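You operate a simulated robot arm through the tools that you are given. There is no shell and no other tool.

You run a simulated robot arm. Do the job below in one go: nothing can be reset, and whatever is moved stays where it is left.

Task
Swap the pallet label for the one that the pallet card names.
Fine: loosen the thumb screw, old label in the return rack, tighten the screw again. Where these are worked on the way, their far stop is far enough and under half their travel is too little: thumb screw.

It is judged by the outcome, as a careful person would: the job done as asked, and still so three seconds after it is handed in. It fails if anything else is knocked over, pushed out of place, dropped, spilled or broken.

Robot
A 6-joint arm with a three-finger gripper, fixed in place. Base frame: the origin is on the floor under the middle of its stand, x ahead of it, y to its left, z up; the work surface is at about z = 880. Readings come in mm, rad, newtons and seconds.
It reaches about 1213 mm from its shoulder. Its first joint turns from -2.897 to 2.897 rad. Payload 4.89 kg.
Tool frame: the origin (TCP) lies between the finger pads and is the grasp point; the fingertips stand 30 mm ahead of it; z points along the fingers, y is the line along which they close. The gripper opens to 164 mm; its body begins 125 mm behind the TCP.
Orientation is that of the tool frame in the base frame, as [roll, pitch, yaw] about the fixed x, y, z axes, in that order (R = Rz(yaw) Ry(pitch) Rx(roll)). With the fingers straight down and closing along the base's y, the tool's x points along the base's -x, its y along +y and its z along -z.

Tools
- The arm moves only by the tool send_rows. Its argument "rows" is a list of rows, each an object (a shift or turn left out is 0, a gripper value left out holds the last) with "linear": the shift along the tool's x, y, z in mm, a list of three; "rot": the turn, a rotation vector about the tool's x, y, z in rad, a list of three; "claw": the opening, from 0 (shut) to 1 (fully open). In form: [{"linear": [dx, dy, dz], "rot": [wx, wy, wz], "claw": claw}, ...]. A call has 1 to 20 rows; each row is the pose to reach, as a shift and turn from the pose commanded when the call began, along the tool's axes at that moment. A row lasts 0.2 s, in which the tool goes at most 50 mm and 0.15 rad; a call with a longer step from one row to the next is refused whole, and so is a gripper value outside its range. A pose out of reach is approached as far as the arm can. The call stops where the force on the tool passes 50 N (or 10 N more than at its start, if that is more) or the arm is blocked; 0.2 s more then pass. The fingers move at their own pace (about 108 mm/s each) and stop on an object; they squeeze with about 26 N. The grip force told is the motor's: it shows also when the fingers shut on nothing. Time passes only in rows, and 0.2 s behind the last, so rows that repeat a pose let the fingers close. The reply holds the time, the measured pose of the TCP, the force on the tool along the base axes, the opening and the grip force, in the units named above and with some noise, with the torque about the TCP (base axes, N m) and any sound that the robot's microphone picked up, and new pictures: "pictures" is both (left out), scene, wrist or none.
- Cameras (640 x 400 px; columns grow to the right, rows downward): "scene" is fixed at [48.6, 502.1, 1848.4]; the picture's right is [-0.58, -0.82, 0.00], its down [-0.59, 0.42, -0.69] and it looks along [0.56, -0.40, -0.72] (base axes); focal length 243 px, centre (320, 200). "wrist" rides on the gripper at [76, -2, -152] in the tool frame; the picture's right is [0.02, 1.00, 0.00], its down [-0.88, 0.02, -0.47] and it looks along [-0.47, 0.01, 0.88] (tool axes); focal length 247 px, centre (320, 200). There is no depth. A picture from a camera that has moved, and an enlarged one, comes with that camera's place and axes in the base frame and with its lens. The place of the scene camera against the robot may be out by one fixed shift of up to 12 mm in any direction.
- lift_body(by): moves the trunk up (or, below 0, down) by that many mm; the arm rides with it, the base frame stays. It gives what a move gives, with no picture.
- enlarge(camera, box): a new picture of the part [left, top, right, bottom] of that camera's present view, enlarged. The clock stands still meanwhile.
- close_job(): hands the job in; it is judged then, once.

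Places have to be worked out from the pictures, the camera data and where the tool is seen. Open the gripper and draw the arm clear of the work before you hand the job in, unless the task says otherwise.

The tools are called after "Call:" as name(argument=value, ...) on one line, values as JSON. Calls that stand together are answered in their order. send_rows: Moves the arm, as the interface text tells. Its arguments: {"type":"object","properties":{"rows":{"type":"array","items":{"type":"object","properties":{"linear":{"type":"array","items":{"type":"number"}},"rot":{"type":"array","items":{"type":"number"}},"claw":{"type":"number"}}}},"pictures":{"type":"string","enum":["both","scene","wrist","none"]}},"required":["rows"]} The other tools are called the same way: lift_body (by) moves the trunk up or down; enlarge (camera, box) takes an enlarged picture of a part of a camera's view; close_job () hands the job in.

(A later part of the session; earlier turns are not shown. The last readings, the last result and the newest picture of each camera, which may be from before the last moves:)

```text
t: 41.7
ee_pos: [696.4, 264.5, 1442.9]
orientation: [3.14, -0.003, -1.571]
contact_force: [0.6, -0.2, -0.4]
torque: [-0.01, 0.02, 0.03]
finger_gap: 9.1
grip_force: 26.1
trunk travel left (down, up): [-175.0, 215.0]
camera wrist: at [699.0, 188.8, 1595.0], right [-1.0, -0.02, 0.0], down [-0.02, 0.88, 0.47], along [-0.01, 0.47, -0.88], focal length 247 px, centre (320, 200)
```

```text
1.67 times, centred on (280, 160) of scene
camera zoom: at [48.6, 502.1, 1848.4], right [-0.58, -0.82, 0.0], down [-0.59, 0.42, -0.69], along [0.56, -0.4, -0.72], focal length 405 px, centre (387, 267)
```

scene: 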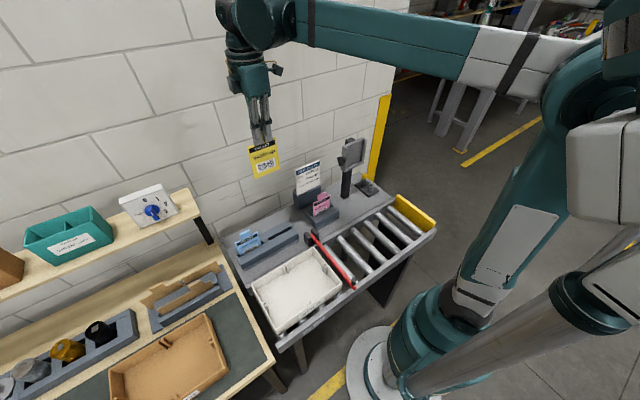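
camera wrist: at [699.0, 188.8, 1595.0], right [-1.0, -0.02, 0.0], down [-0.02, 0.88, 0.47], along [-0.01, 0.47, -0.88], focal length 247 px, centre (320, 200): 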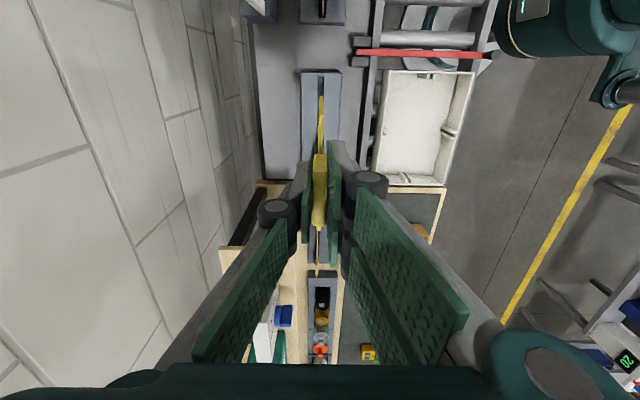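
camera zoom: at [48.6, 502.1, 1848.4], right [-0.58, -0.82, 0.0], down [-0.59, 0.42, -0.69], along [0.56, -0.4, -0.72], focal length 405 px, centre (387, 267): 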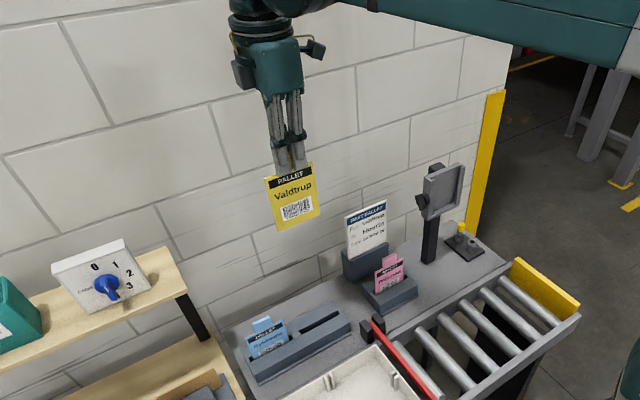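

The yellow label hangs straight. I carry it at this height along -y to above the holder (710.7, -164.8) and look at the alignment there.

Call:
send_rows(rows=[{"linear": [40, -2, 0]}, {"linear": [85, -4, 0]}, {"linear": [130, -6, 0]}, {"linear": [175, -8, 0]}, {"linear": [220, -9, 0]}, {"linear": [265, -10, 0]}, {"linear": [310, -11, 0]}, {"linear": [355, -12, 0]}, {"linear": [395, -13, 0]}, {"linear": [420, -14, 0]}, {"linear": [429.3, -14.3, 0]}, {"linear": [429.3, -14.3, 0]}], pictures="both")

Call:
enlarge(camera="wrist", box=[270, 60, 370, 160])

Call:
enlarge(camera="scene", box=[310, 60, 400, 190])

```text
t: 44.3
ee_pos: [711.2, -163.8, 1444.3]
orientation: [3.141, -0.002, -1.569]
contact_force: [-0.3, 0.3, -0.1]
torque: [0.04, 0.02, 0.04]
finger_gap: 9.4
grip_force: 25.9
trunk travel left (down, up): [-175.0, 215.0]
camera wrist: at [712.8, -239.9, 1596.2], right [-1.0, -0.02, 0.0], down [-0.02, 0.88, 0.47], along [-0.01, 0.47, -0.88], focal length 247 px, centre (320, 200)
```

scene: 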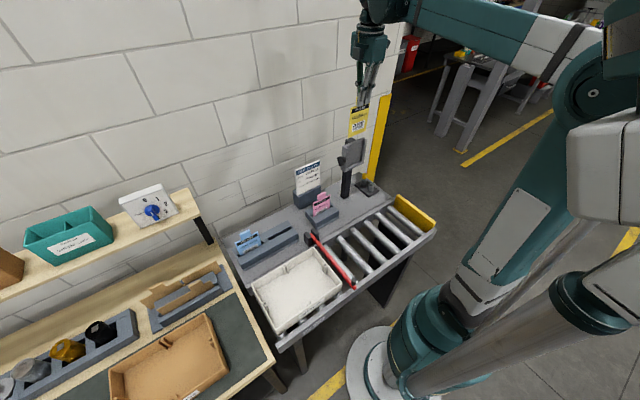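
wrist: 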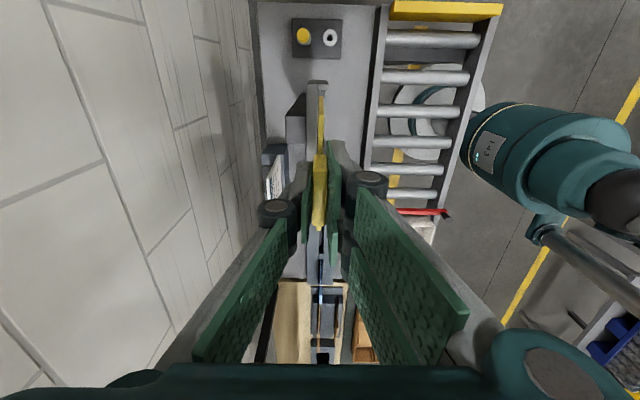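

```text
4.00 times, centred on (320, 110) of wrist
camera zoom: at [712.8, -239.9, 1596.2], right [-1.0, -0.02, 0.0], down [-0.02, 0.88, 0.47], along [-0.01, 0.47, -0.88], focal length 988 px, centre (320, 560)
```

zoom: 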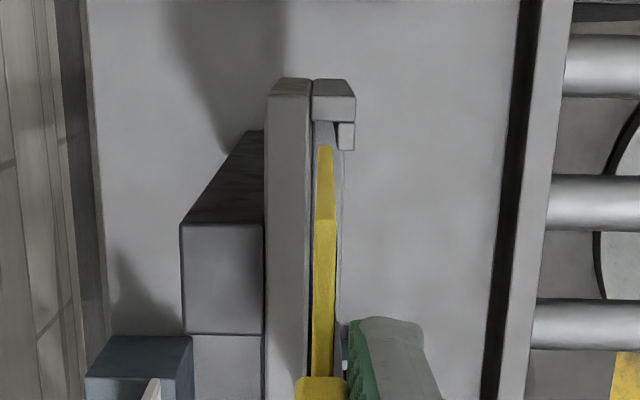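

```text
3.08 times, centred on (355, 125) of scene
camera zoom: at [48.6, 502.1, 1848.4], right [-0.58, -0.82, 0.0], down [-0.59, 0.42, -0.69], along [0.56, -0.4, -0.72], focal length 748 px, centre (212, 431)
```

zoom: 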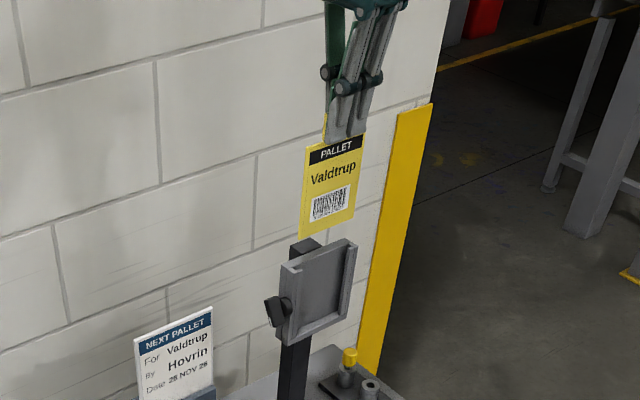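

The label is aligned with the holder's slot to within about 0.5 mm in x and is centred in y. I lower it until its bottom just reaches the frame top and check again.

Call:
send_rows(rows=[{"linear": [0, 0, 20]}, {"linear": [0, 0, 42]}, {"linear": [0, 0, 42]}], pictures="both")

Call:
enlarge(camera="wrist", box=[280, 70, 360, 150])

Call:
enlarge(camera="scene", box=[330, 100, 390, 180])

```text
t: 45.1
ee_pos: [710.3, -162.8, 1401.5]
orientation: [3.141, -0.003, -1.568]
contact_force: [0.2, -0.6, -1.3]
torque: [-0.03, 0.03, -0.01]
finger_gap: 9.2
grip_force: 26.1
trunk travel left (down, up): [-175.0, 215.0]
camera wrist: at [712.8, -239.6, 1554.0], right [-1.0, -0.02, 0.0], down [-0.02, 0.88, 0.47], along [-0.01, 0.47, -0.88], focal length 247 px, centre (320, 200)
```

scene: 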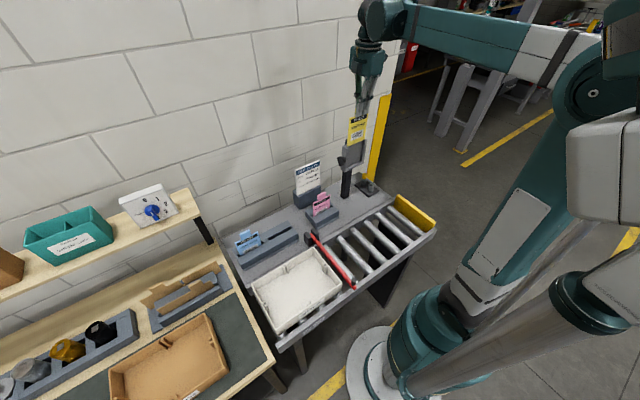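
wrist: 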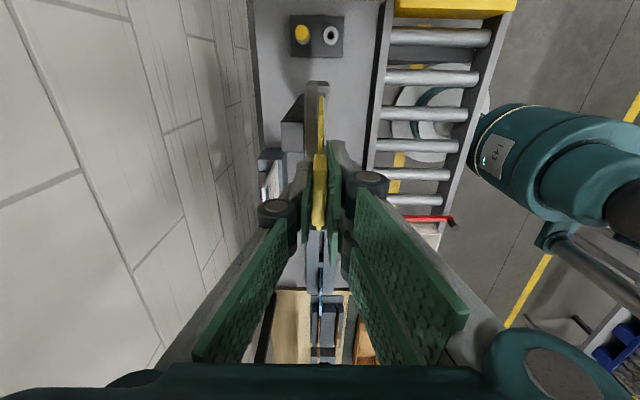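

```text
5.00 times, centred on (320, 110) of wrist
camera zoom: at [712.8, -239.6, 1554.0], right [-1.0, -0.02, 0.0], down [-0.02, 0.88, 0.47], along [-0.01, 0.47, -0.88], focal length 1235 px, centre (320, 650)
```

zoom: 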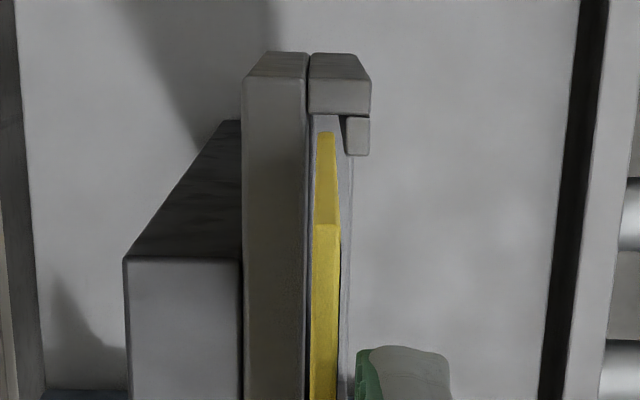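

```text
5.00 times, centred on (360, 140) of scene
camera zoom: at [48.6, 502.1, 1848.4], right [-0.58, -0.82, 0.0], down [-0.59, 0.42, -0.69], along [0.56, -0.4, -0.72], focal length 1216 px, centre (120, 500)
```

zoom: 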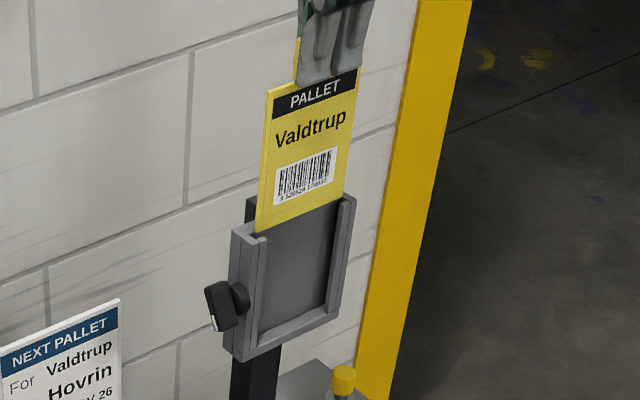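

The label's bottom edge sits centred between the back plate and front lips. I nudge 1 mm toward -y to match where the pink one sat, then lower it in, watching the forces.

Call:
send_rows(rows=[{"linear": [1, 0.2, 6]}, {"linear": [1, 0.2, 14]}, {"linear": [1, 0.2, 22]}, {"linear": [1, 0.2, 30]}], pictures="both")

Call:
enlarge(camera="scene", box=[330, 100, 390, 180])

Call:
enlarge(camera="wrist", box=[280, 70, 360, 150])

```text
t: 46.1
ee_pos: [710.0, -164.6, 1372.3]
orientation: [3.139, -0.001, -1.567]
contact_force: [0.1, -0.1, -0.6]
torque: [0.01, -0.02, -0.02]
finger_gap: 9.4
grip_force: 26.2
trunk travel left (down, up): [-175.0, 215.0]
camera wrist: at [712.5, -240.9, 1524.2], right [-1.0, -0.02, 0.0], down [-0.02, 0.88, 0.47], along [-0.01, 0.47, -0.88], focal length 247 px, centre (320, 200)
```

scene: 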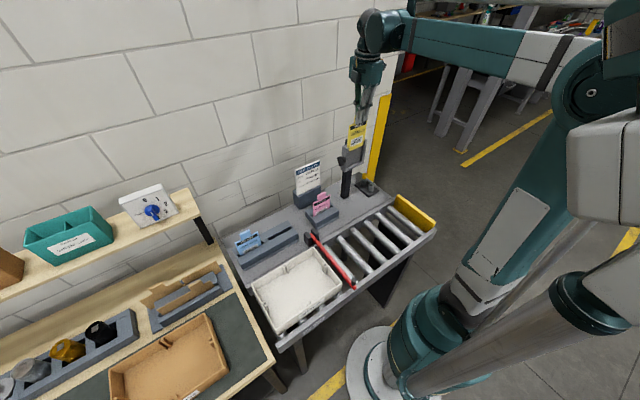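
wrist: 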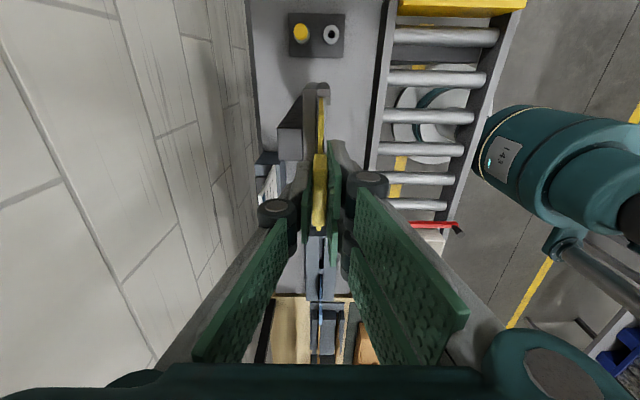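

```text
5.00 times, centred on (360, 140) of scene
camera zoom: at [48.6, 502.1, 1848.4], right [-0.58, -0.82, 0.0], down [-0.59, 0.42, -0.69], along [0.56, -0.4, -0.72], focal length 1216 px, centre (120, 500)
```

zoom: 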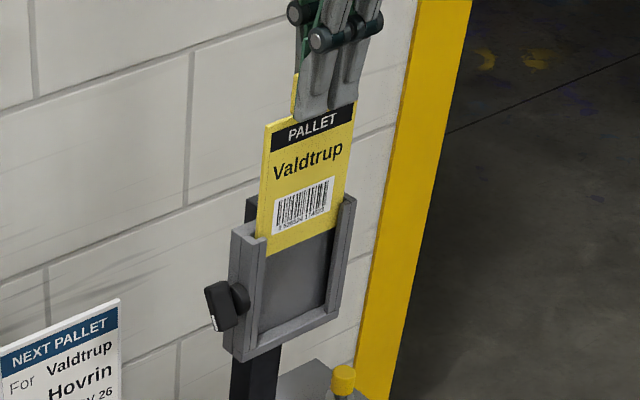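

```text
5.00 times, centred on (320, 110) of wrist
camera zoom: at [712.5, -240.9, 1524.2], right [-1.0, -0.02, 0.0], down [-0.02, 0.88, 0.47], along [-0.01, 0.47, -0.88], focal length 1235 px, centre (320, 650)
```

zoom: 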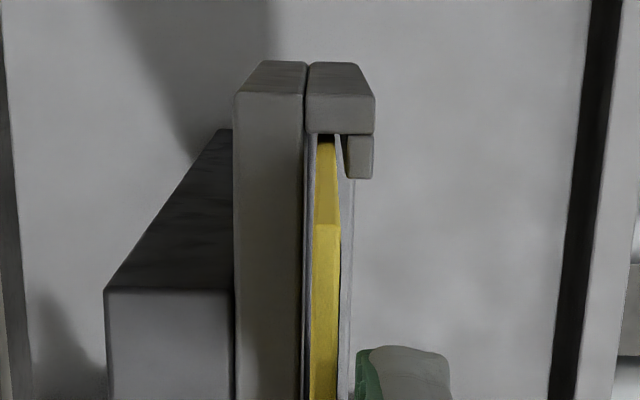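

The label has entered behind the lips with no contact force. I continue down to about 8 mm above the seat.

Call:
send_rows(rows=[{"linear": [0, 0, 12]}, {"linear": [0, 0, 25]}, {"linear": [0, 0, 38]}, {"linear": [0, 0, 51]}, {"linear": [0, 0, 64]}, {"linear": [0, 0, 76]}], pictures="scene")

Call:
enlarge(camera="scene", box=[330, 100, 390, 180])

```text
t: 47.5
ee_pos: [709.6, -163.9, 1295.9]
orientation: [3.14, -0.003, -1.569]
contact_force: [-0.6, -0.5, -0.2]
torque: [-0.02, -0.01, -0.03]
finger_gap: 9.2
grip_force: 26.1
trunk travel left (down, up): [-175.0, 215.0]
```

scene: 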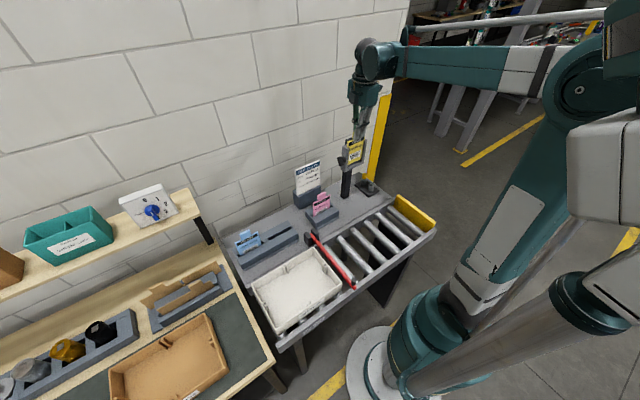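

```text
5.00 times, centred on (360, 140) of scene
camera zoom: at [48.6, 502.1, 1848.4], right [-0.58, -0.82, 0.0], down [-0.59, 0.42, -0.69], along [0.56, -0.4, -0.72], focal length 1216 px, centre (120, 500)
```

zoom: 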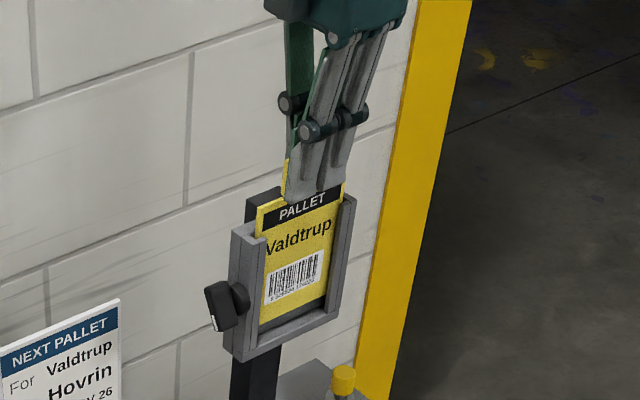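

About 9–10 mm remain to the seat. I lower in small steps and watch for contact.

Call:
send_rows(rows=[{"linear": [0, 0, 2.5]}, {"linear": [0, 0, 5]}, {"linear": [0, 0, 7]}], pictures="none")

Call:
send_rows(rows=[{"linear": [0, 0, 1.5]}, {"linear": [0, 0, 3]}], pictures="scene")

Call:
enlarge(camera="scene", box=[330, 110, 380, 170])

```text
t: 48.3
ee_pos: [711.0, -164.0, 1288.9]
orientation: [3.14, -0.002, -1.569]
contact_force: [-0.4, -0.2, -1.0]
torque: [0.03, 0.03, 0.01]
finger_gap: 9.3
grip_force: 25.8
trunk travel left (down, up): [-175.0, 215.0]
```

```text
t: 48.9
ee_pos: [710.2, -164.3, 1286.2]
orientation: [3.138, -0.003, -1.569]
contact_force: [0.4, 0.2, -0.8]
torque: [-0.02, -0.02, -0.01]
finger_gap: 9.4
grip_force: 26.3
trunk travel left (down, up): [-175.0, 215.0]
```

scene: 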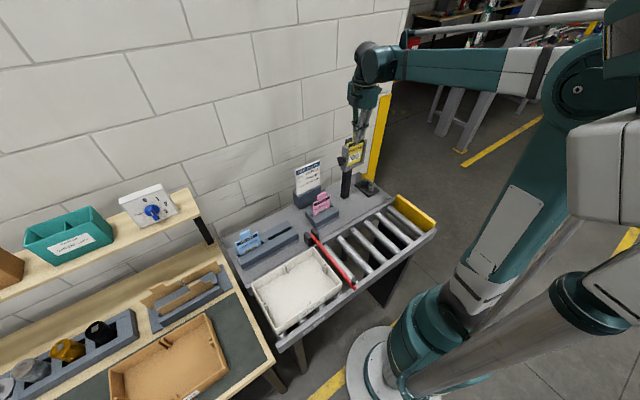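

```text
6.67 times, centred on (355, 140) of scene
camera zoom: at [48.6, 502.1, 1848.4], right [-0.58, -0.82, 0.0], down [-0.59, 0.42, -0.69], along [0.56, -0.4, -0.72], focal length 1621 px, centre (87, 600)
```

zoom: 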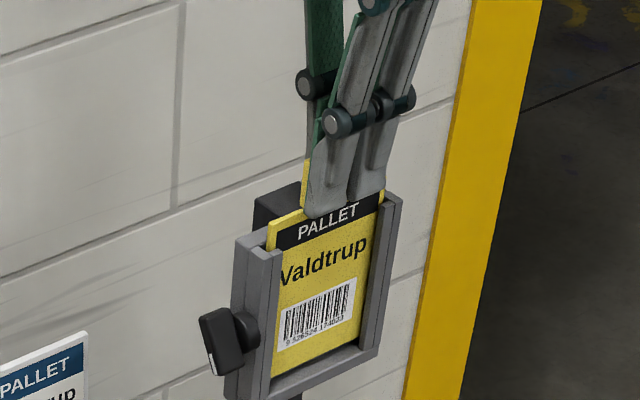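

Almost seated but no contact force yet. I continue in 1 mm steps.

Call:
send_rows(rows=[{"linear": [0, 0, 1]}, {"linear": [0, 0, 2]}], pictures="none")

Call:
send_rows(rows=[{"linear": [0, 0, 0.8]}, {"linear": [0, 0, 1.5]}], pictures="none")

```text
t: 49.5
ee_pos: [711.9, -163.1, 1283.7]
orientation: [3.14, -0.001, -1.569]
contact_force: [0.2, 0.1, -0.2]
torque: [-0.02, 0.02, 0.01]
finger_gap: 9.3
grip_force: 26.1
trunk travel left (down, up): [-175.0, 215.0]
```

```text
t: 50.1
ee_pos: [711.4, -164.1, 1281.1]
orientation: [3.138, -0.001, -1.568]
contact_force: [0.4, 0.5, -0.4]
torque: [0.01, -0.02, 0.01]
finger_gap: 9.1
grip_force: 26.2
trunk travel left (down, up): [-175.0, 215.0]
```

Still no contact. I take a scene look and continue in small steps.

Call:
send_rows(rows=[{"linear": [0, 0, 0.8]}, {"linear": [0, 0, 1.6]}], pictures="both")

Call:
enlarge(camera="scene", box=[330, 115, 380, 175])

Call:
enlarge(camera="wrist", box=[270, 70, 370, 250])

```text
t: 50.7
ee_pos: [711.2, -162.5, 1280.5]
orientation: [3.14, -0.001, -1.569]
contact_force: [-0.5, -0.1, -1.7]
torque: [-0.02, -0.01, 0.02]
finger_gap: 8.9
grip_force: 25.8
trunk travel left (down, up): [-175.0, 215.0]
camera wrist: at [713.5, -240.7, 1432.7], right [-1.0, -0.02, 0.0], down [-0.02, 0.88, 0.47], along [-0.01, 0.47, -0.88], focal length 247 px, centre (320, 200)
```

scene: 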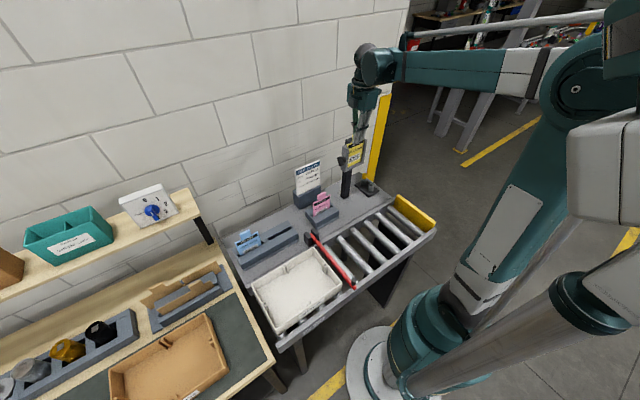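
wrist: 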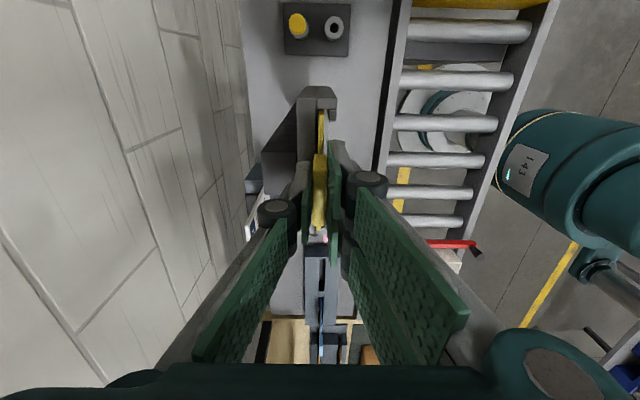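

```text
6.67 times, centred on (355, 145) of scene
camera zoom: at [48.6, 502.1, 1848.4], right [-0.58, -0.82, 0.0], down [-0.59, 0.42, -0.69], along [0.56, -0.4, -0.72], focal length 1621 px, centre (87, 567)
```

zoom: 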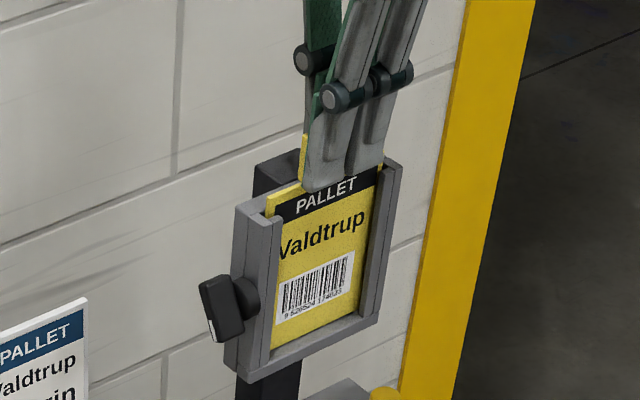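

```text
2.22 times, centred on (320, 160) of wrist
camera zoom: at [713.5, -240.7, 1432.7], right [-1.0, -0.02, 0.0], down [-0.02, 0.88, 0.47], along [-0.01, 0.47, -0.88], focal length 549 px, centre (320, 289)
```

zoom: 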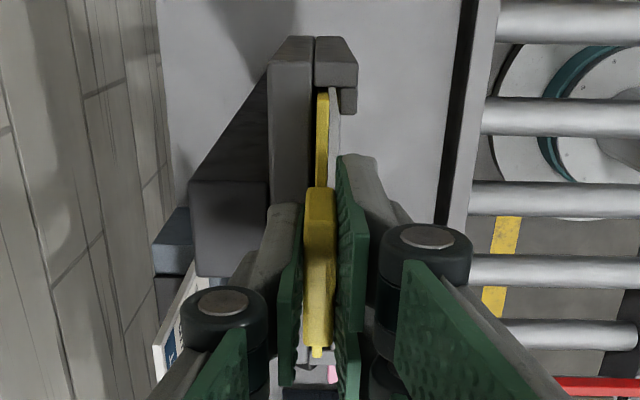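

I compare with the initial picture by taking the same zoom box of the seated pink label.

Call:
enlarge(camera="scene", box=[330, 130, 375, 175])

```text
8.89 times, centred on (352, 152) of scene
camera zoom: at [48.6, 502.1, 1848.4], right [-0.58, -0.82, 0.0], down [-0.59, 0.42, -0.69], along [0.56, -0.4, -0.72], focal length 2162 px, centre (31, 622)
```

zoom: 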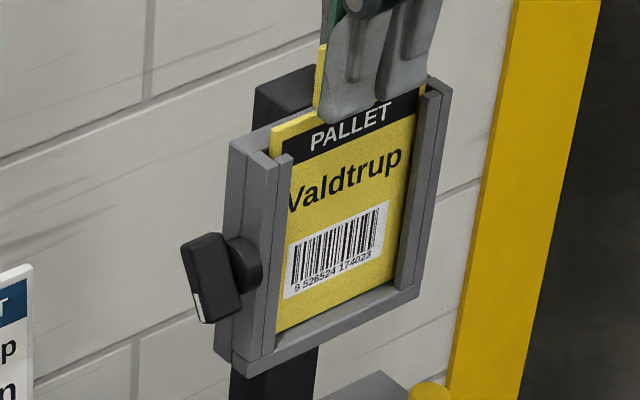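

Compared with the seated pink label, the yellow one still sits about 2–3 mm high. I keep lowering in 1 mm steps.

Call:
send_rows(rows=[{"linear": [0, 0, 0.8]}, {"linear": [0, 0, 1.5]}], pictures="none")

Call:
send_rows(rows=[{"linear": [0, 0, 0.6]}, {"linear": [0, 0, 1.2]}], pictures="scene")

Call:
enlarge(camera="scene", box=[330, 130, 375, 175])

```text
t: 51.3
ee_pos: [711.5, -164.5, 1278.6]
orientation: [3.139, -0.001, -1.569]
contact_force: [0.8, -0.1, -0.3]
torque: [-0.01, 0.0, 0.0]
finger_gap: 9.3
grip_force: 26.0
trunk travel left (down, up): [-175.0, 215.0]
```

```text
t: 51.9
ee_pos: [711.0, -164.3, 1279.9]
orientation: [3.142, -0.002, -1.569]
contact_force: [0.4, -2.9, 16.4]
torque: [-0.24, 0.0, 0.0]
finger_gap: 9.4
grip_force: 26.0
trunk travel left (down, up): [-175.0, 215.0]
```

scene: 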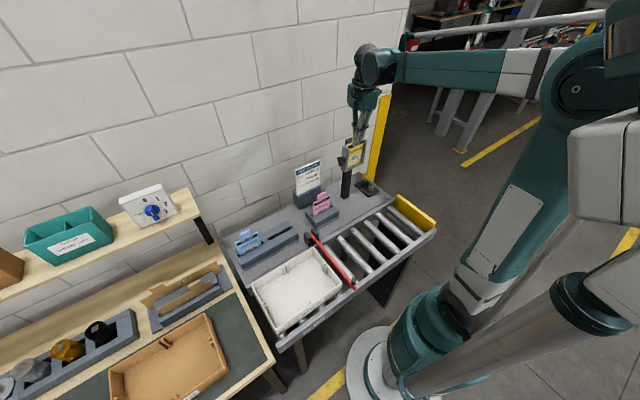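

```text
8.89 times, centred on (352, 152) of scene
camera zoom: at [48.6, 502.1, 1848.4], right [-0.58, -0.82, 0.0], down [-0.59, 0.42, -0.69], along [0.56, -0.4, -0.72], focal length 2162 px, centre (31, 622)
```

zoom: 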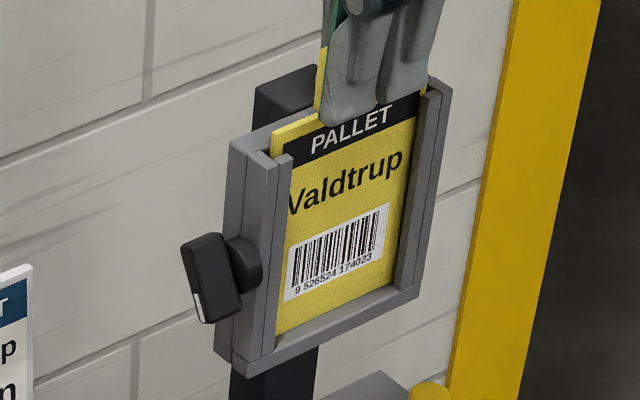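

The label has bottomed out (16 N) and now matches the pink label's original seated position. I open and rise away.

Call:
send_rows(rows=[{"linear": [0, 0, -0.3], "claw": 0.3}, {"linear": [0, 0, -0.3], "claw": 0.3}, {"linear": [0, 0, -0.3], "claw": 0.3}, {"linear": [0, 0, -0.3], "claw": 0.3}, {"linear": [0, 0, -25], "claw": 0.3}, {"linear": [0, 0, -60], "claw": 0.3}, {"linear": [0, 0, -105], "claw": 0.3}], pictures="both")

Call:
enlarge(camera="scene", box=[330, 130, 375, 175])

Call:
enlarge(camera="wrist", box=[240, 60, 400, 220])

```text
t: 53.5
ee_pos: [709.6, -163.9, 1382.8]
orientation: [3.14, 0.001, -1.57]
contact_force: [0.3, -0.7, 0.3]
torque: [-0.02, 0.09, 0.0]
finger_gap: 49.1
grip_force: 0.0
trunk travel left (down, up): [-175.0, 215.0]
camera wrist: at [712.0, -239.8, 1534.5], right [-1.0, -0.02, 0.0], down [-0.02, 0.88, 0.47], along [-0.01, 0.47, -0.88], focal length 247 px, centre (320, 200)
```

scene: 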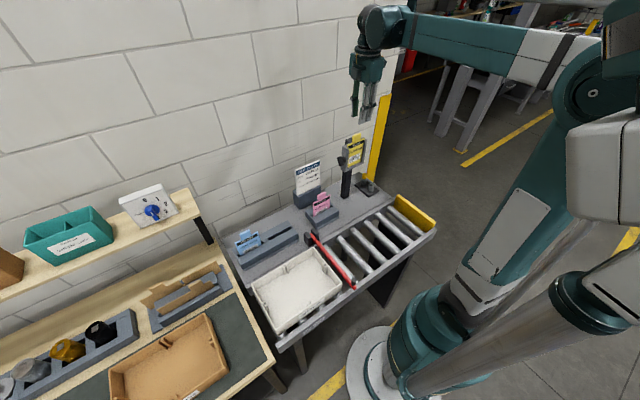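
wrist: 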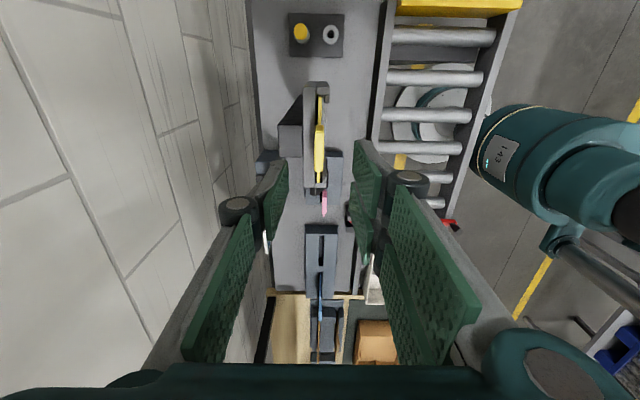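

```text
8.89 times, centred on (352, 152) of scene
camera zoom: at [48.6, 502.1, 1848.4], right [-0.58, -0.82, 0.0], down [-0.59, 0.42, -0.69], along [0.56, -0.4, -0.72], focal length 2162 px, centre (31, 622)
```

zoom: 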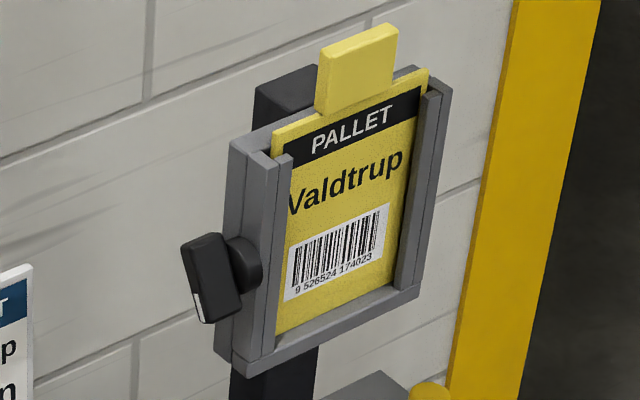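

```text
2.50 times, centred on (320, 140) of wrist
camera zoom: at [712.0, -239.8, 1534.5], right [-1.0, -0.02, 0.0], down [-0.02, 0.88, 0.47], along [-0.01, 0.47, -0.88], focal length 617 px, centre (320, 350)
```

zoom: 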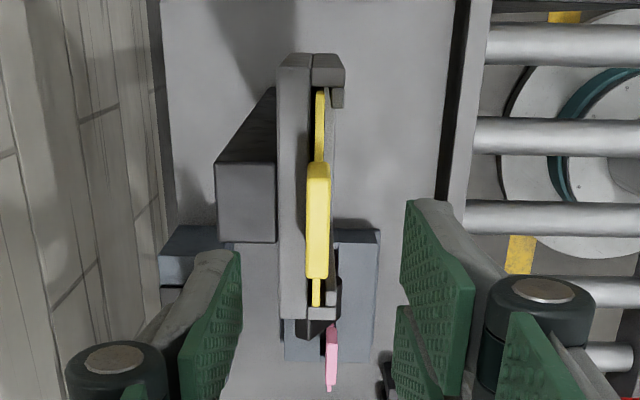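

The yellow label is seated exactly as the pink one was, and the screw is still in its loosened position. Now I turn the tool back to point along -y to go and tighten it.

Call:
send_rows(rows=[{"linear": [0, 0, -18]}, {"linear": [-12, 0, -18], "rot": [0, 0.131, 0]}, {"linear": [-26, 0, -18], "rot": [0, 0.262, 0]}, {"linear": [-40, 0, -18], "rot": [0, 0.393, 0]}, {"linear": [-54, 0, -18], "rot": [0, 0.524, 0]}, {"linear": [-68, 0, -18], "rot": [0, 0.654, 0]}, {"linear": [-82, 0, -18], "rot": [0, 0.785, 0]}, {"linear": [-96, 0, -18], "rot": [0, 0.916, 0]}, {"linear": [-110, 0, -18], "rot": [0, 1.047, 0]}, {"linear": [-124, 0, -18], "rot": [0, 1.178, 0]}, {"linear": [-138, 0, -18], "rot": [0, 1.309, 0]}, {"linear": [-152, 0, -18], "rot": [0, 1.44, 0]}, {"linear": [-160, 0, -18], "rot": [0, 1.5708, 0]}, {"linear": [-160, 0, -18], "rot": [0, 1.5708, 0]}], pictures="both")

```text
t: 56.5
ee_pos: [712.1, -3.0, 1400.6]
orientation: [0.41, -1.567, 1.162]
contact_force: [0.3, 0.2, -1.0]
torque: [-0.04, -0.01, -0.05]
finger_gap: 49.3
grip_force: 0.1
trunk travel left (down, up): [-175.0, 215.0]
camera wrist: at [712.7, 148.6, 1476.5], right [-1.0, 0.0, 0.02], down [-0.02, 0.47, -0.88], along [-0.01, -0.88, -0.47], focal length 247 px, centre (320, 200)
```

scene: 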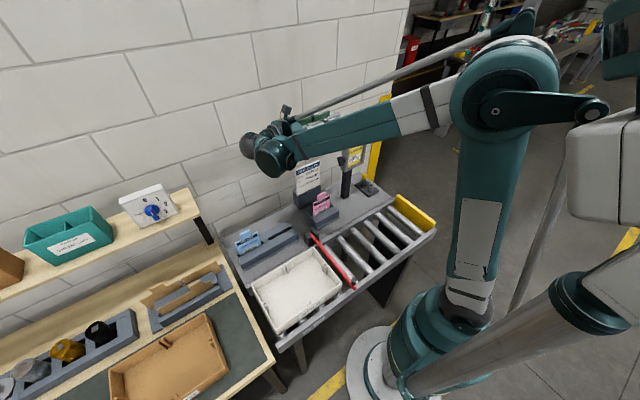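
wrist: 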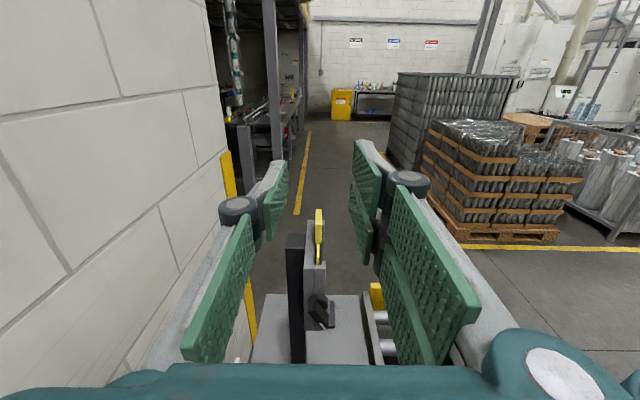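

The tool points along -y with the camera up. I rotate to the wing's angle (about 2.11 rad) and come down the same way I left, stopping short of the wing.

Call:
send_rows(rows=[{"linear": [0, 4, 0], "rot": [0, 0, -0.135]}, {"linear": [0, 4, 0], "rot": [0, 0, -0.27]}, {"linear": [-20, 4, 0], "rot": [0, 0, -0.405]}, {"linear": [-55, 4, 2], "rot": [0, 0, -0.54]}, {"linear": [-100, 4, 3], "rot": [0, 0, -0.54]}, {"linear": [-145, 4, 4], "rot": [0, 0, -0.54]}, {"linear": [-185, 4, 5], "rot": [0, 0, -0.54]}, {"linear": [-220.6, 4, 5], "rot": [0, 0, -0.54]}, {"linear": [-220.6, 4, 5], "rot": [0, 0, -0.54]}], pictures="both")

Call:
enlarge(camera="wrist", box=[240, 100, 400, 220])

```text
t: 58.5
ee_pos: [706.5, -8.4, 1180.7]
orientation: [1.566, -1.029, 0.004]
contact_force: [0.1, -0.2, -0.4]
torque: [-0.01, 0.01, -0.03]
finger_gap: 49.1
grip_force: 0.0
trunk travel left (down, up): [-175.0, 215.0]
camera wrist: at [747.5, 143.8, 1243.7], right [-0.85, 0.0, 0.53], down [-0.47, 0.47, -0.75], along [-0.25, -0.88, -0.4], focal length 247 px, centre (320, 200)
```

scene: 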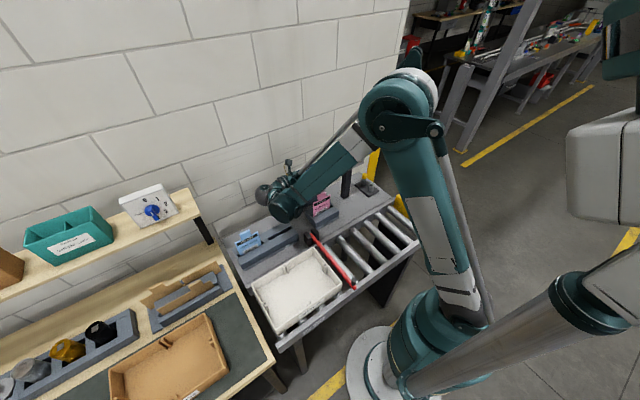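
wrist: 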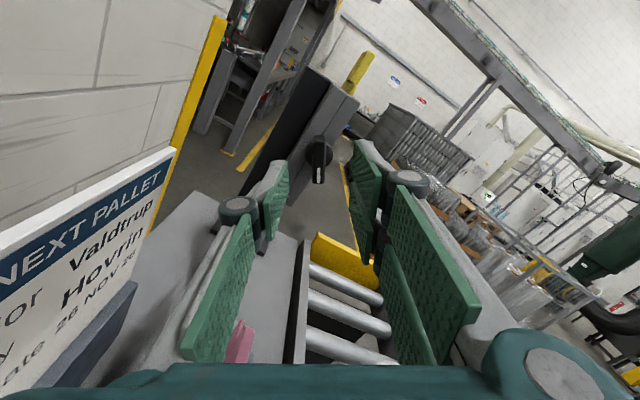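

```text
3.33 times, centred on (320, 160) of wrist
camera zoom: at [747.5, 143.8, 1243.7], right [-0.85, 0.0, 0.53], down [-0.47, 0.47, -0.75], along [-0.25, -0.88, -0.4], focal length 823 px, centre (320, 333)
```

zoom: 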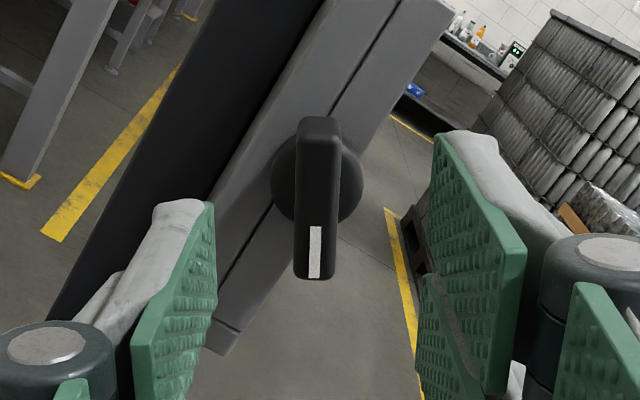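

The wing is aligned with the fingers. I advance 43 mm with a 0.8 mm sideways correction and close on it.

Call:
send_rows(rows=[{"linear": [0, -0.8, 20]}, {"linear": [0, -0.8, 43]}, {"linear": [0, -0.8, 43]}, {"linear": [0, -0.8, 43], "claw": 0}, {"linear": [0, -0.8, 43], "claw": 0}, {"linear": [0, -0.8, 43], "claw": 0}], pictures="wrist")

Call:
enlarge(camera="wrist", box=[240, 90, 400, 210])

```text
t: 59.9
ee_pos: [707.8, -53.3, 1179.6]
orientation: [1.569, -1.03, 0.005]
contact_force: [7.2, -6.6, -3.6]
torque: [-0.04, -0.7, 0.33]
finger_gap: 11.7
grip_force: 44.9
trunk travel left (down, up): [-175.0, 215.0]
camera wrist: at [748.5, 99.3, 1243.7], right [-0.85, 0.0, 0.53], down [-0.47, 0.47, -0.75], along [-0.25, -0.88, -0.4], focal length 247 px, centre (320, 200)
```

wrist: 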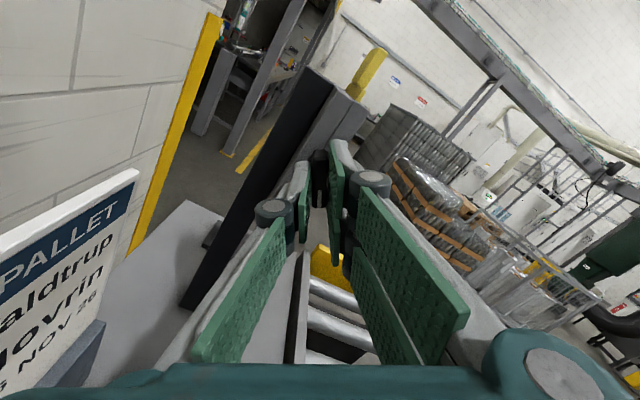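

```text
3.33 times, centred on (320, 150) of wrist
camera zoom: at [748.5, 99.3, 1243.7], right [-0.85, 0.0, 0.53], down [-0.47, 0.47, -0.75], along [-0.25, -0.88, -0.4], focal length 823 px, centre (320, 367)
```

zoom: 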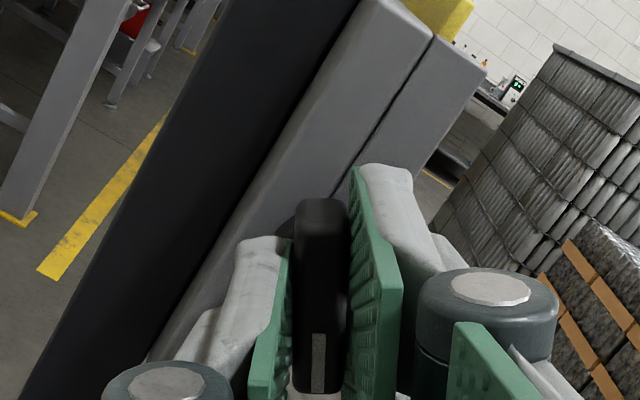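

The wing is gripped with little side load. I begin tightening: rotating positively about the tool's z, 0.4 rad first.

Call:
send_rows(rows=[{"rot": [0, 0, 0.1]}, {"rot": [0, 0, 0.2]}, {"rot": [0, 0, 0.3]}, {"rot": [0, 0, 0.4]}], pictures="none")

```text
t: 60.9
ee_pos: [707.7, -52.4, 1179.3]
orientation: [1.562, -1.429, 0.009]
contact_force: [7.2, -1.3, -12.7]
torque: [0.15, 0.02, 0.23]
finger_gap: 11.6
grip_force: 44.9
trunk travel left (down, up): [-175.0, 215.0]
```

Turning smoothly with low forces. I continue with slight load relief.

Call:
send_rows(rows=[{"linear": [-0.25, -0.19, 0], "rot": [0, 0, 0.1]}, {"linear": [-0.25, -0.19, 0], "rot": [0, 0, 0.2]}, {"linear": [-0.25, -0.19, 0], "rot": [0, 0, 0.3]}, {"linear": [-0.25, -0.19, 0], "rot": [0, 0, 0.4]}], pictures="wrist")

Call:
enlarge(camera="wrist", box=[240, 90, 400, 210])

```text
t: 61.9
ee_pos: [707.6, -53.1, 1178.3]
orientation: [-1.565, -1.311, 3.137]
contact_force: [17.0, -12.5, -0.7]
torque: [-0.98, 0.0, 0.17]
finger_gap: 11.9
grip_force: 44.8
trunk travel left (down, up): [-175.0, 215.0]
camera wrist: at [689.9, 99.2, 1253.2], right [-0.97, 0.0, -0.24], down [0.21, 0.47, -0.86], along [0.11, -0.88, -0.46], focal length 247 px, centre (320, 200)
```

wrist: 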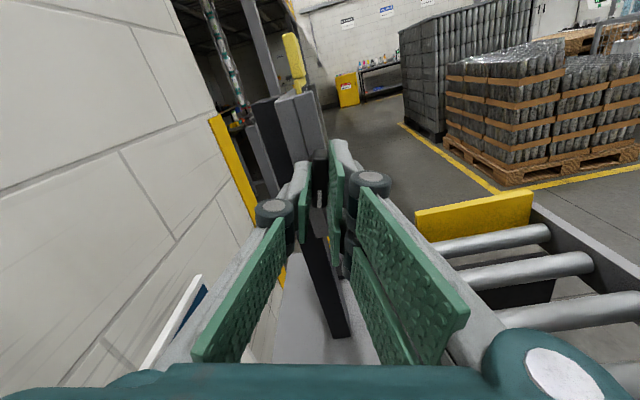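

```text
3.33 times, centred on (320, 150) of wrist
camera zoom: at [689.9, 99.2, 1253.2], right [-0.97, 0.0, -0.24], down [0.21, 0.47, -0.86], along [0.11, -0.88, -0.46], focal length 823 px, centre (320, 367)
```

zoom: 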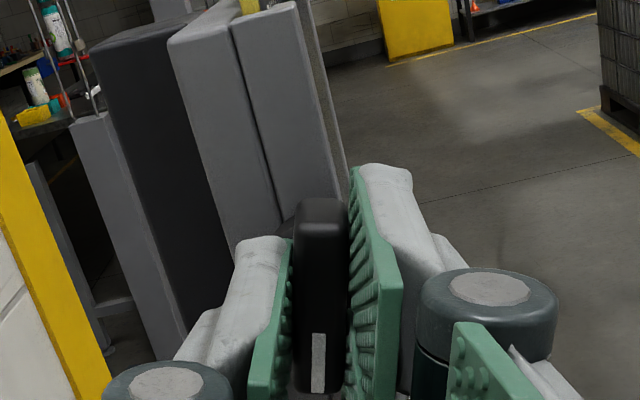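

Continuing well (about 1.31 rad left). I relieve the side load and turn on.

Call:
send_rows(rows=[{"linear": [-0.1, -0.35, 0.2], "rot": [0, 0, 0.1]}, {"linear": [-0.1, -0.35, 0.2], "rot": [0, 0, 0.2]}, {"linear": [-0.1, -0.35, 0.2], "rot": [0, 0, 0.3]}, {"linear": [-0.1, -0.35, 0.2], "rot": [0, 0, 0.4]}], pictures="none")

```text
t: 62.9
ee_pos: [708.3, -53.3, 1180.1]
orientation: [-1.57, -0.911, -3.141]
contact_force: [16.6, -4.1, 2.1]
torque: [-0.72, 0.03, -0.11]
finger_gap: 11.6
grip_force: 44.8
trunk travel left (down, up): [-175.0, 215.0]
```

About 0.91 rad remain; same procedure.

Call:
send_rows(rows=[{"linear": [-0.2, -0.32, 0], "rot": [0, 0, 0.1]}, {"linear": [-0.2, -0.32, 0], "rot": [0, 0, 0.2]}, {"linear": [-0.2, -0.32, 0], "rot": [0, 0, 0.3]}, {"linear": [-0.2, -0.32, 0], "rot": [0, 0, 0.4]}], pictures="none")

```text
t: 63.9
ee_pos: [708.3, -52.2, 1180.5]
orientation: [-1.568, -0.51, -3.139]
contact_force: [6.7, -5.3, 4.7]
torque: [-0.37, 0.0, -0.23]
finger_gap: 11.9
grip_force: 45.2
trunk travel left (down, up): [-175.0, 215.0]
```

About 0.51 rad remain to the original position; I turn another 0.4 rad and look.

Call:
send_rows(rows=[{"linear": [-0.1, -0.15, 0], "rot": [0, 0, 0.1]}, {"linear": [-0.1, -0.15, 0], "rot": [0, 0, 0.2]}, {"linear": [-0.1, -0.15, 0], "rot": [0, 0, 0.3]}, {"linear": [-0.1, -0.15, 0], "rot": [0, 0, 0.4]}], pictures="wrist")

Call:
enlarge(camera="wrist", box=[240, 90, 400, 210])

```text
t: 64.9
ee_pos: [708.9, -51.7, 1179.4]
orientation: [-1.569, -0.11, -3.139]
contact_force: [12.1, -13.9, 13.1]
torque: [-0.43, -0.02, -0.28]
finger_gap: 11.7
grip_force: 45.1
trunk travel left (down, up): [-175.0, 215.0]
camera wrist: at [632.5, 99.0, 1189.3], right [-0.13, 0.0, -0.99], down [0.87, 0.47, -0.12], along [0.47, -0.88, -0.06], focal length 247 px, centre (320, 200)
```

wrist: 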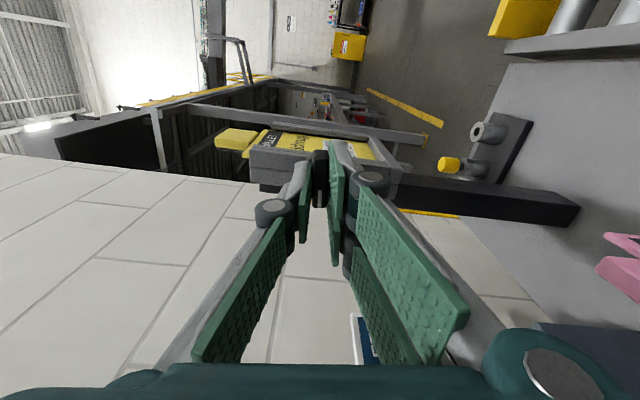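

```text
3.33 times, centred on (320, 150) of wrist
camera zoom: at [632.5, 99.0, 1189.3], right [-0.13, 0.0, -0.99], down [0.87, 0.47, -0.12], along [0.47, -0.88, -0.06], focal length 823 px, centre (320, 367)
```

zoom: 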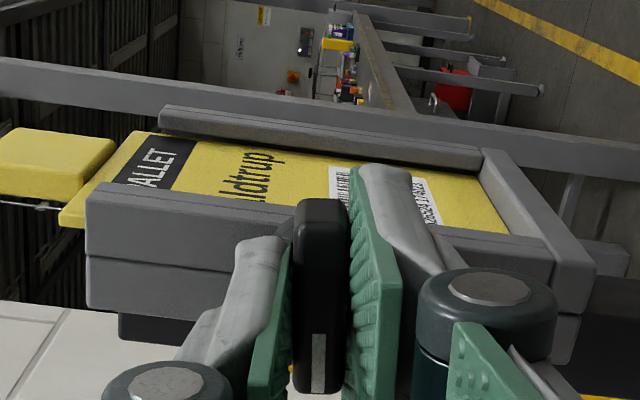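

Nearly back at the original angle (0.11 rad left). I finish in small steps until the tight stop shows in the torque.

Call:
send_rows(rows=[{"linear": [-0.2, -0.3, 0.2], "rot": [0, 0, 0.05]}, {"linear": [-0.2, -0.3, 0.2], "rot": [0, 0, 0.1]}, {"linear": [-0.2, -0.3, 0.2], "rot": [0, 0, 0.13]}], pictures="none")

```text
t: 65.7
ee_pos: [708.2, -51.9, 1179.2]
orientation: [-1.57, 0.017, -3.139]
contact_force: [10.5, -6.9, 7.0]
torque: [-0.18, 0.8, -0.08]
finger_gap: 12.1
grip_force: 44.7
trunk travel left (down, up): [-175.0, 215.0]
```

Torque of +0.8 Nm shows that the tight stop is being reached. I press a little further to be sure it is fully tight.

Call:
send_rows(rows=[{"linear": [0, 0, 0], "rot": [0, 0, 0.05]}, {"linear": [0, 0, 0], "rot": [0, 0, 0.1]}], pictures="wrist")

Call:
enlarge(camera="wrist", box=[240, 90, 400, 210])

```text
t: 66.3
ee_pos: [707.8, -52.0, 1179.9]
orientation: [-1.573, 0.116, -3.14]
contact_force: [-3.5, 9.8, -10.3]
torque: [0.29, 1.86, 0.06]
finger_gap: 14.5
grip_force: 45.2
trunk travel left (down, up): [-175.0, 215.0]
camera wrist: at [631.9, 99.3, 1171.8], right [0.1, 0.0, -1.0], down [0.88, 0.47, 0.08], along [0.47, -0.88, 0.05], focal length 247 px, centre (320, 200)
```

wrist: 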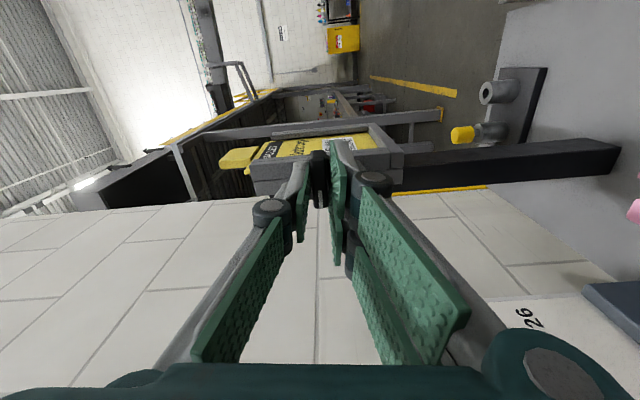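

```text
3.33 times, centred on (320, 150) of wrist
camera zoom: at [631.9, 99.3, 1171.8], right [0.1, 0.0, -1.0], down [0.88, 0.47, 0.08], along [0.47, -0.88, 0.05], focal length 823 px, centre (320, 367)
```

zoom: 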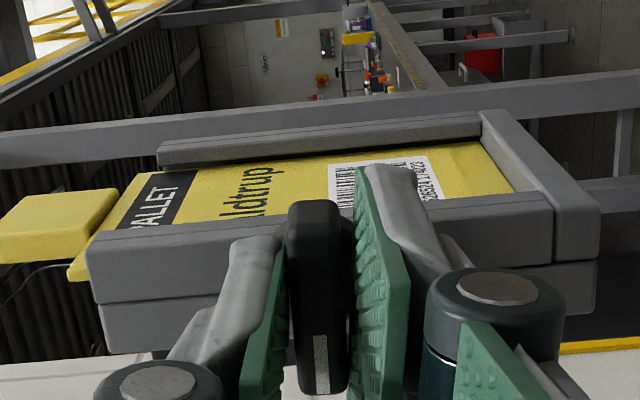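

The tight stop is confirmed (torque 1.9 Nm, wing no longer following). I turn back 0.11 rad to unload, open, and withdraw along +y.

Call:
send_rows(rows=[{"rot": [0, 0, -0.06]}, {"rot": [0, 0, -0.11]}, {"rot": [0, 0, -0.11], "claw": 0.35}, {"rot": [0, 0, -0.11], "claw": 0.35}, {"rot": [0, 0, -0.11], "claw": 0.35}, {"linear": [0, 0, -20], "rot": [0, 0, -0.11], "claw": 0.35}, {"linear": [0, 0, -50], "rot": [0, 0, -0.11], "claw": 0.35}, {"linear": [0, 0, -50], "rot": [0, 0, -0.11], "claw": 0.35}], pictures="wrist")

Call:
enlarge(camera="wrist", box=[235, 90, 415, 210])

```text
t: 68.1
ee_pos: [707.1, -1.6, 1177.5]
orientation: [-1.568, 0.008, -3.14]
contact_force: [-0.5, -0.6, -0.9]
torque: [-0.01, 0.01, -0.04]
finger_gap: 57.5
grip_force: 0.1
trunk travel left (down, up): [-175.0, 215.0]
camera wrist: at [632.2, 149.3, 1178.4], right [-0.01, 0.0, -1.0], down [0.88, 0.47, -0.01], along [0.47, -0.88, -0.01], focal length 247 px, centre (320, 200)
```

wrist: 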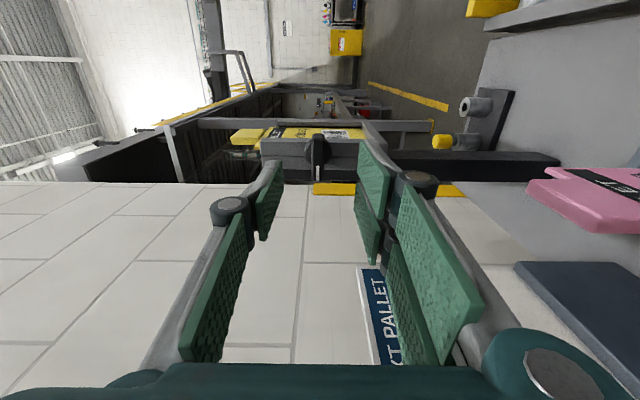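

```text
3.33 times, centred on (325, 150) of wrist
camera zoom: at [632.2, 149.3, 1178.4], right [-0.01, 0.0, -1.0], down [0.88, 0.47, -0.01], along [0.47, -0.88, -0.01], focal length 823 px, centre (303, 367)
```

zoom: 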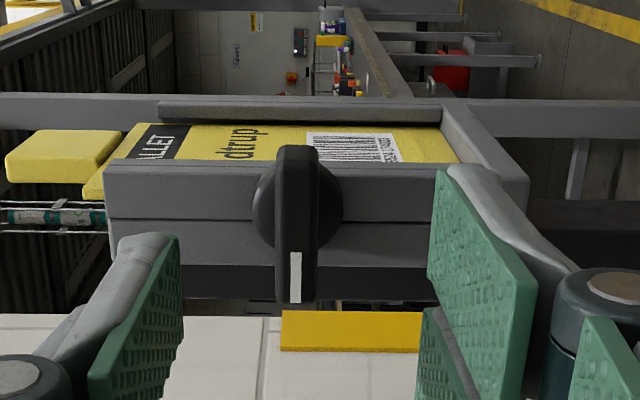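

The screw wing is back at its original tight position, with its mark pointing +x, and the yellow label sits in the holder. I raise the gripper straight up, well clear of everything.

Call:
send_rows(rows=[{"linear": [0, -40, 0], "claw": 0.35}, {"linear": [0, -85, 0], "claw": 0.35}, {"linear": [0, -130, 0], "claw": 0.35}, {"linear": [0, -175, 0], "claw": 0.35}, {"linear": [0, -220, 0], "claw": 0.35}, {"linear": [10, -250, 0], "claw": 0.35}, {"linear": [10, -250, 0], "claw": 0.35}], pictures="scene")

```text
t: 69.7
ee_pos: [693.1, -5.1, 1429.8]
orientation: [-1.569, 0.009, -3.138]
contact_force: [0.3, -0.3, -0.3]
torque: [0.04, 0.01, 0.1]
finger_gap: 57.5
grip_force: 0.0
trunk travel left (down, up): [-175.0, 215.0]
```

scene: 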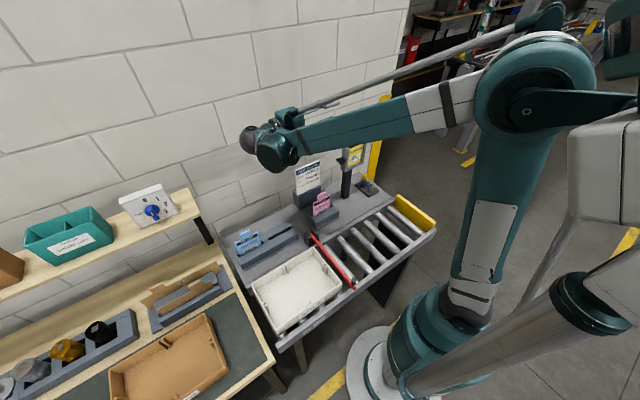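

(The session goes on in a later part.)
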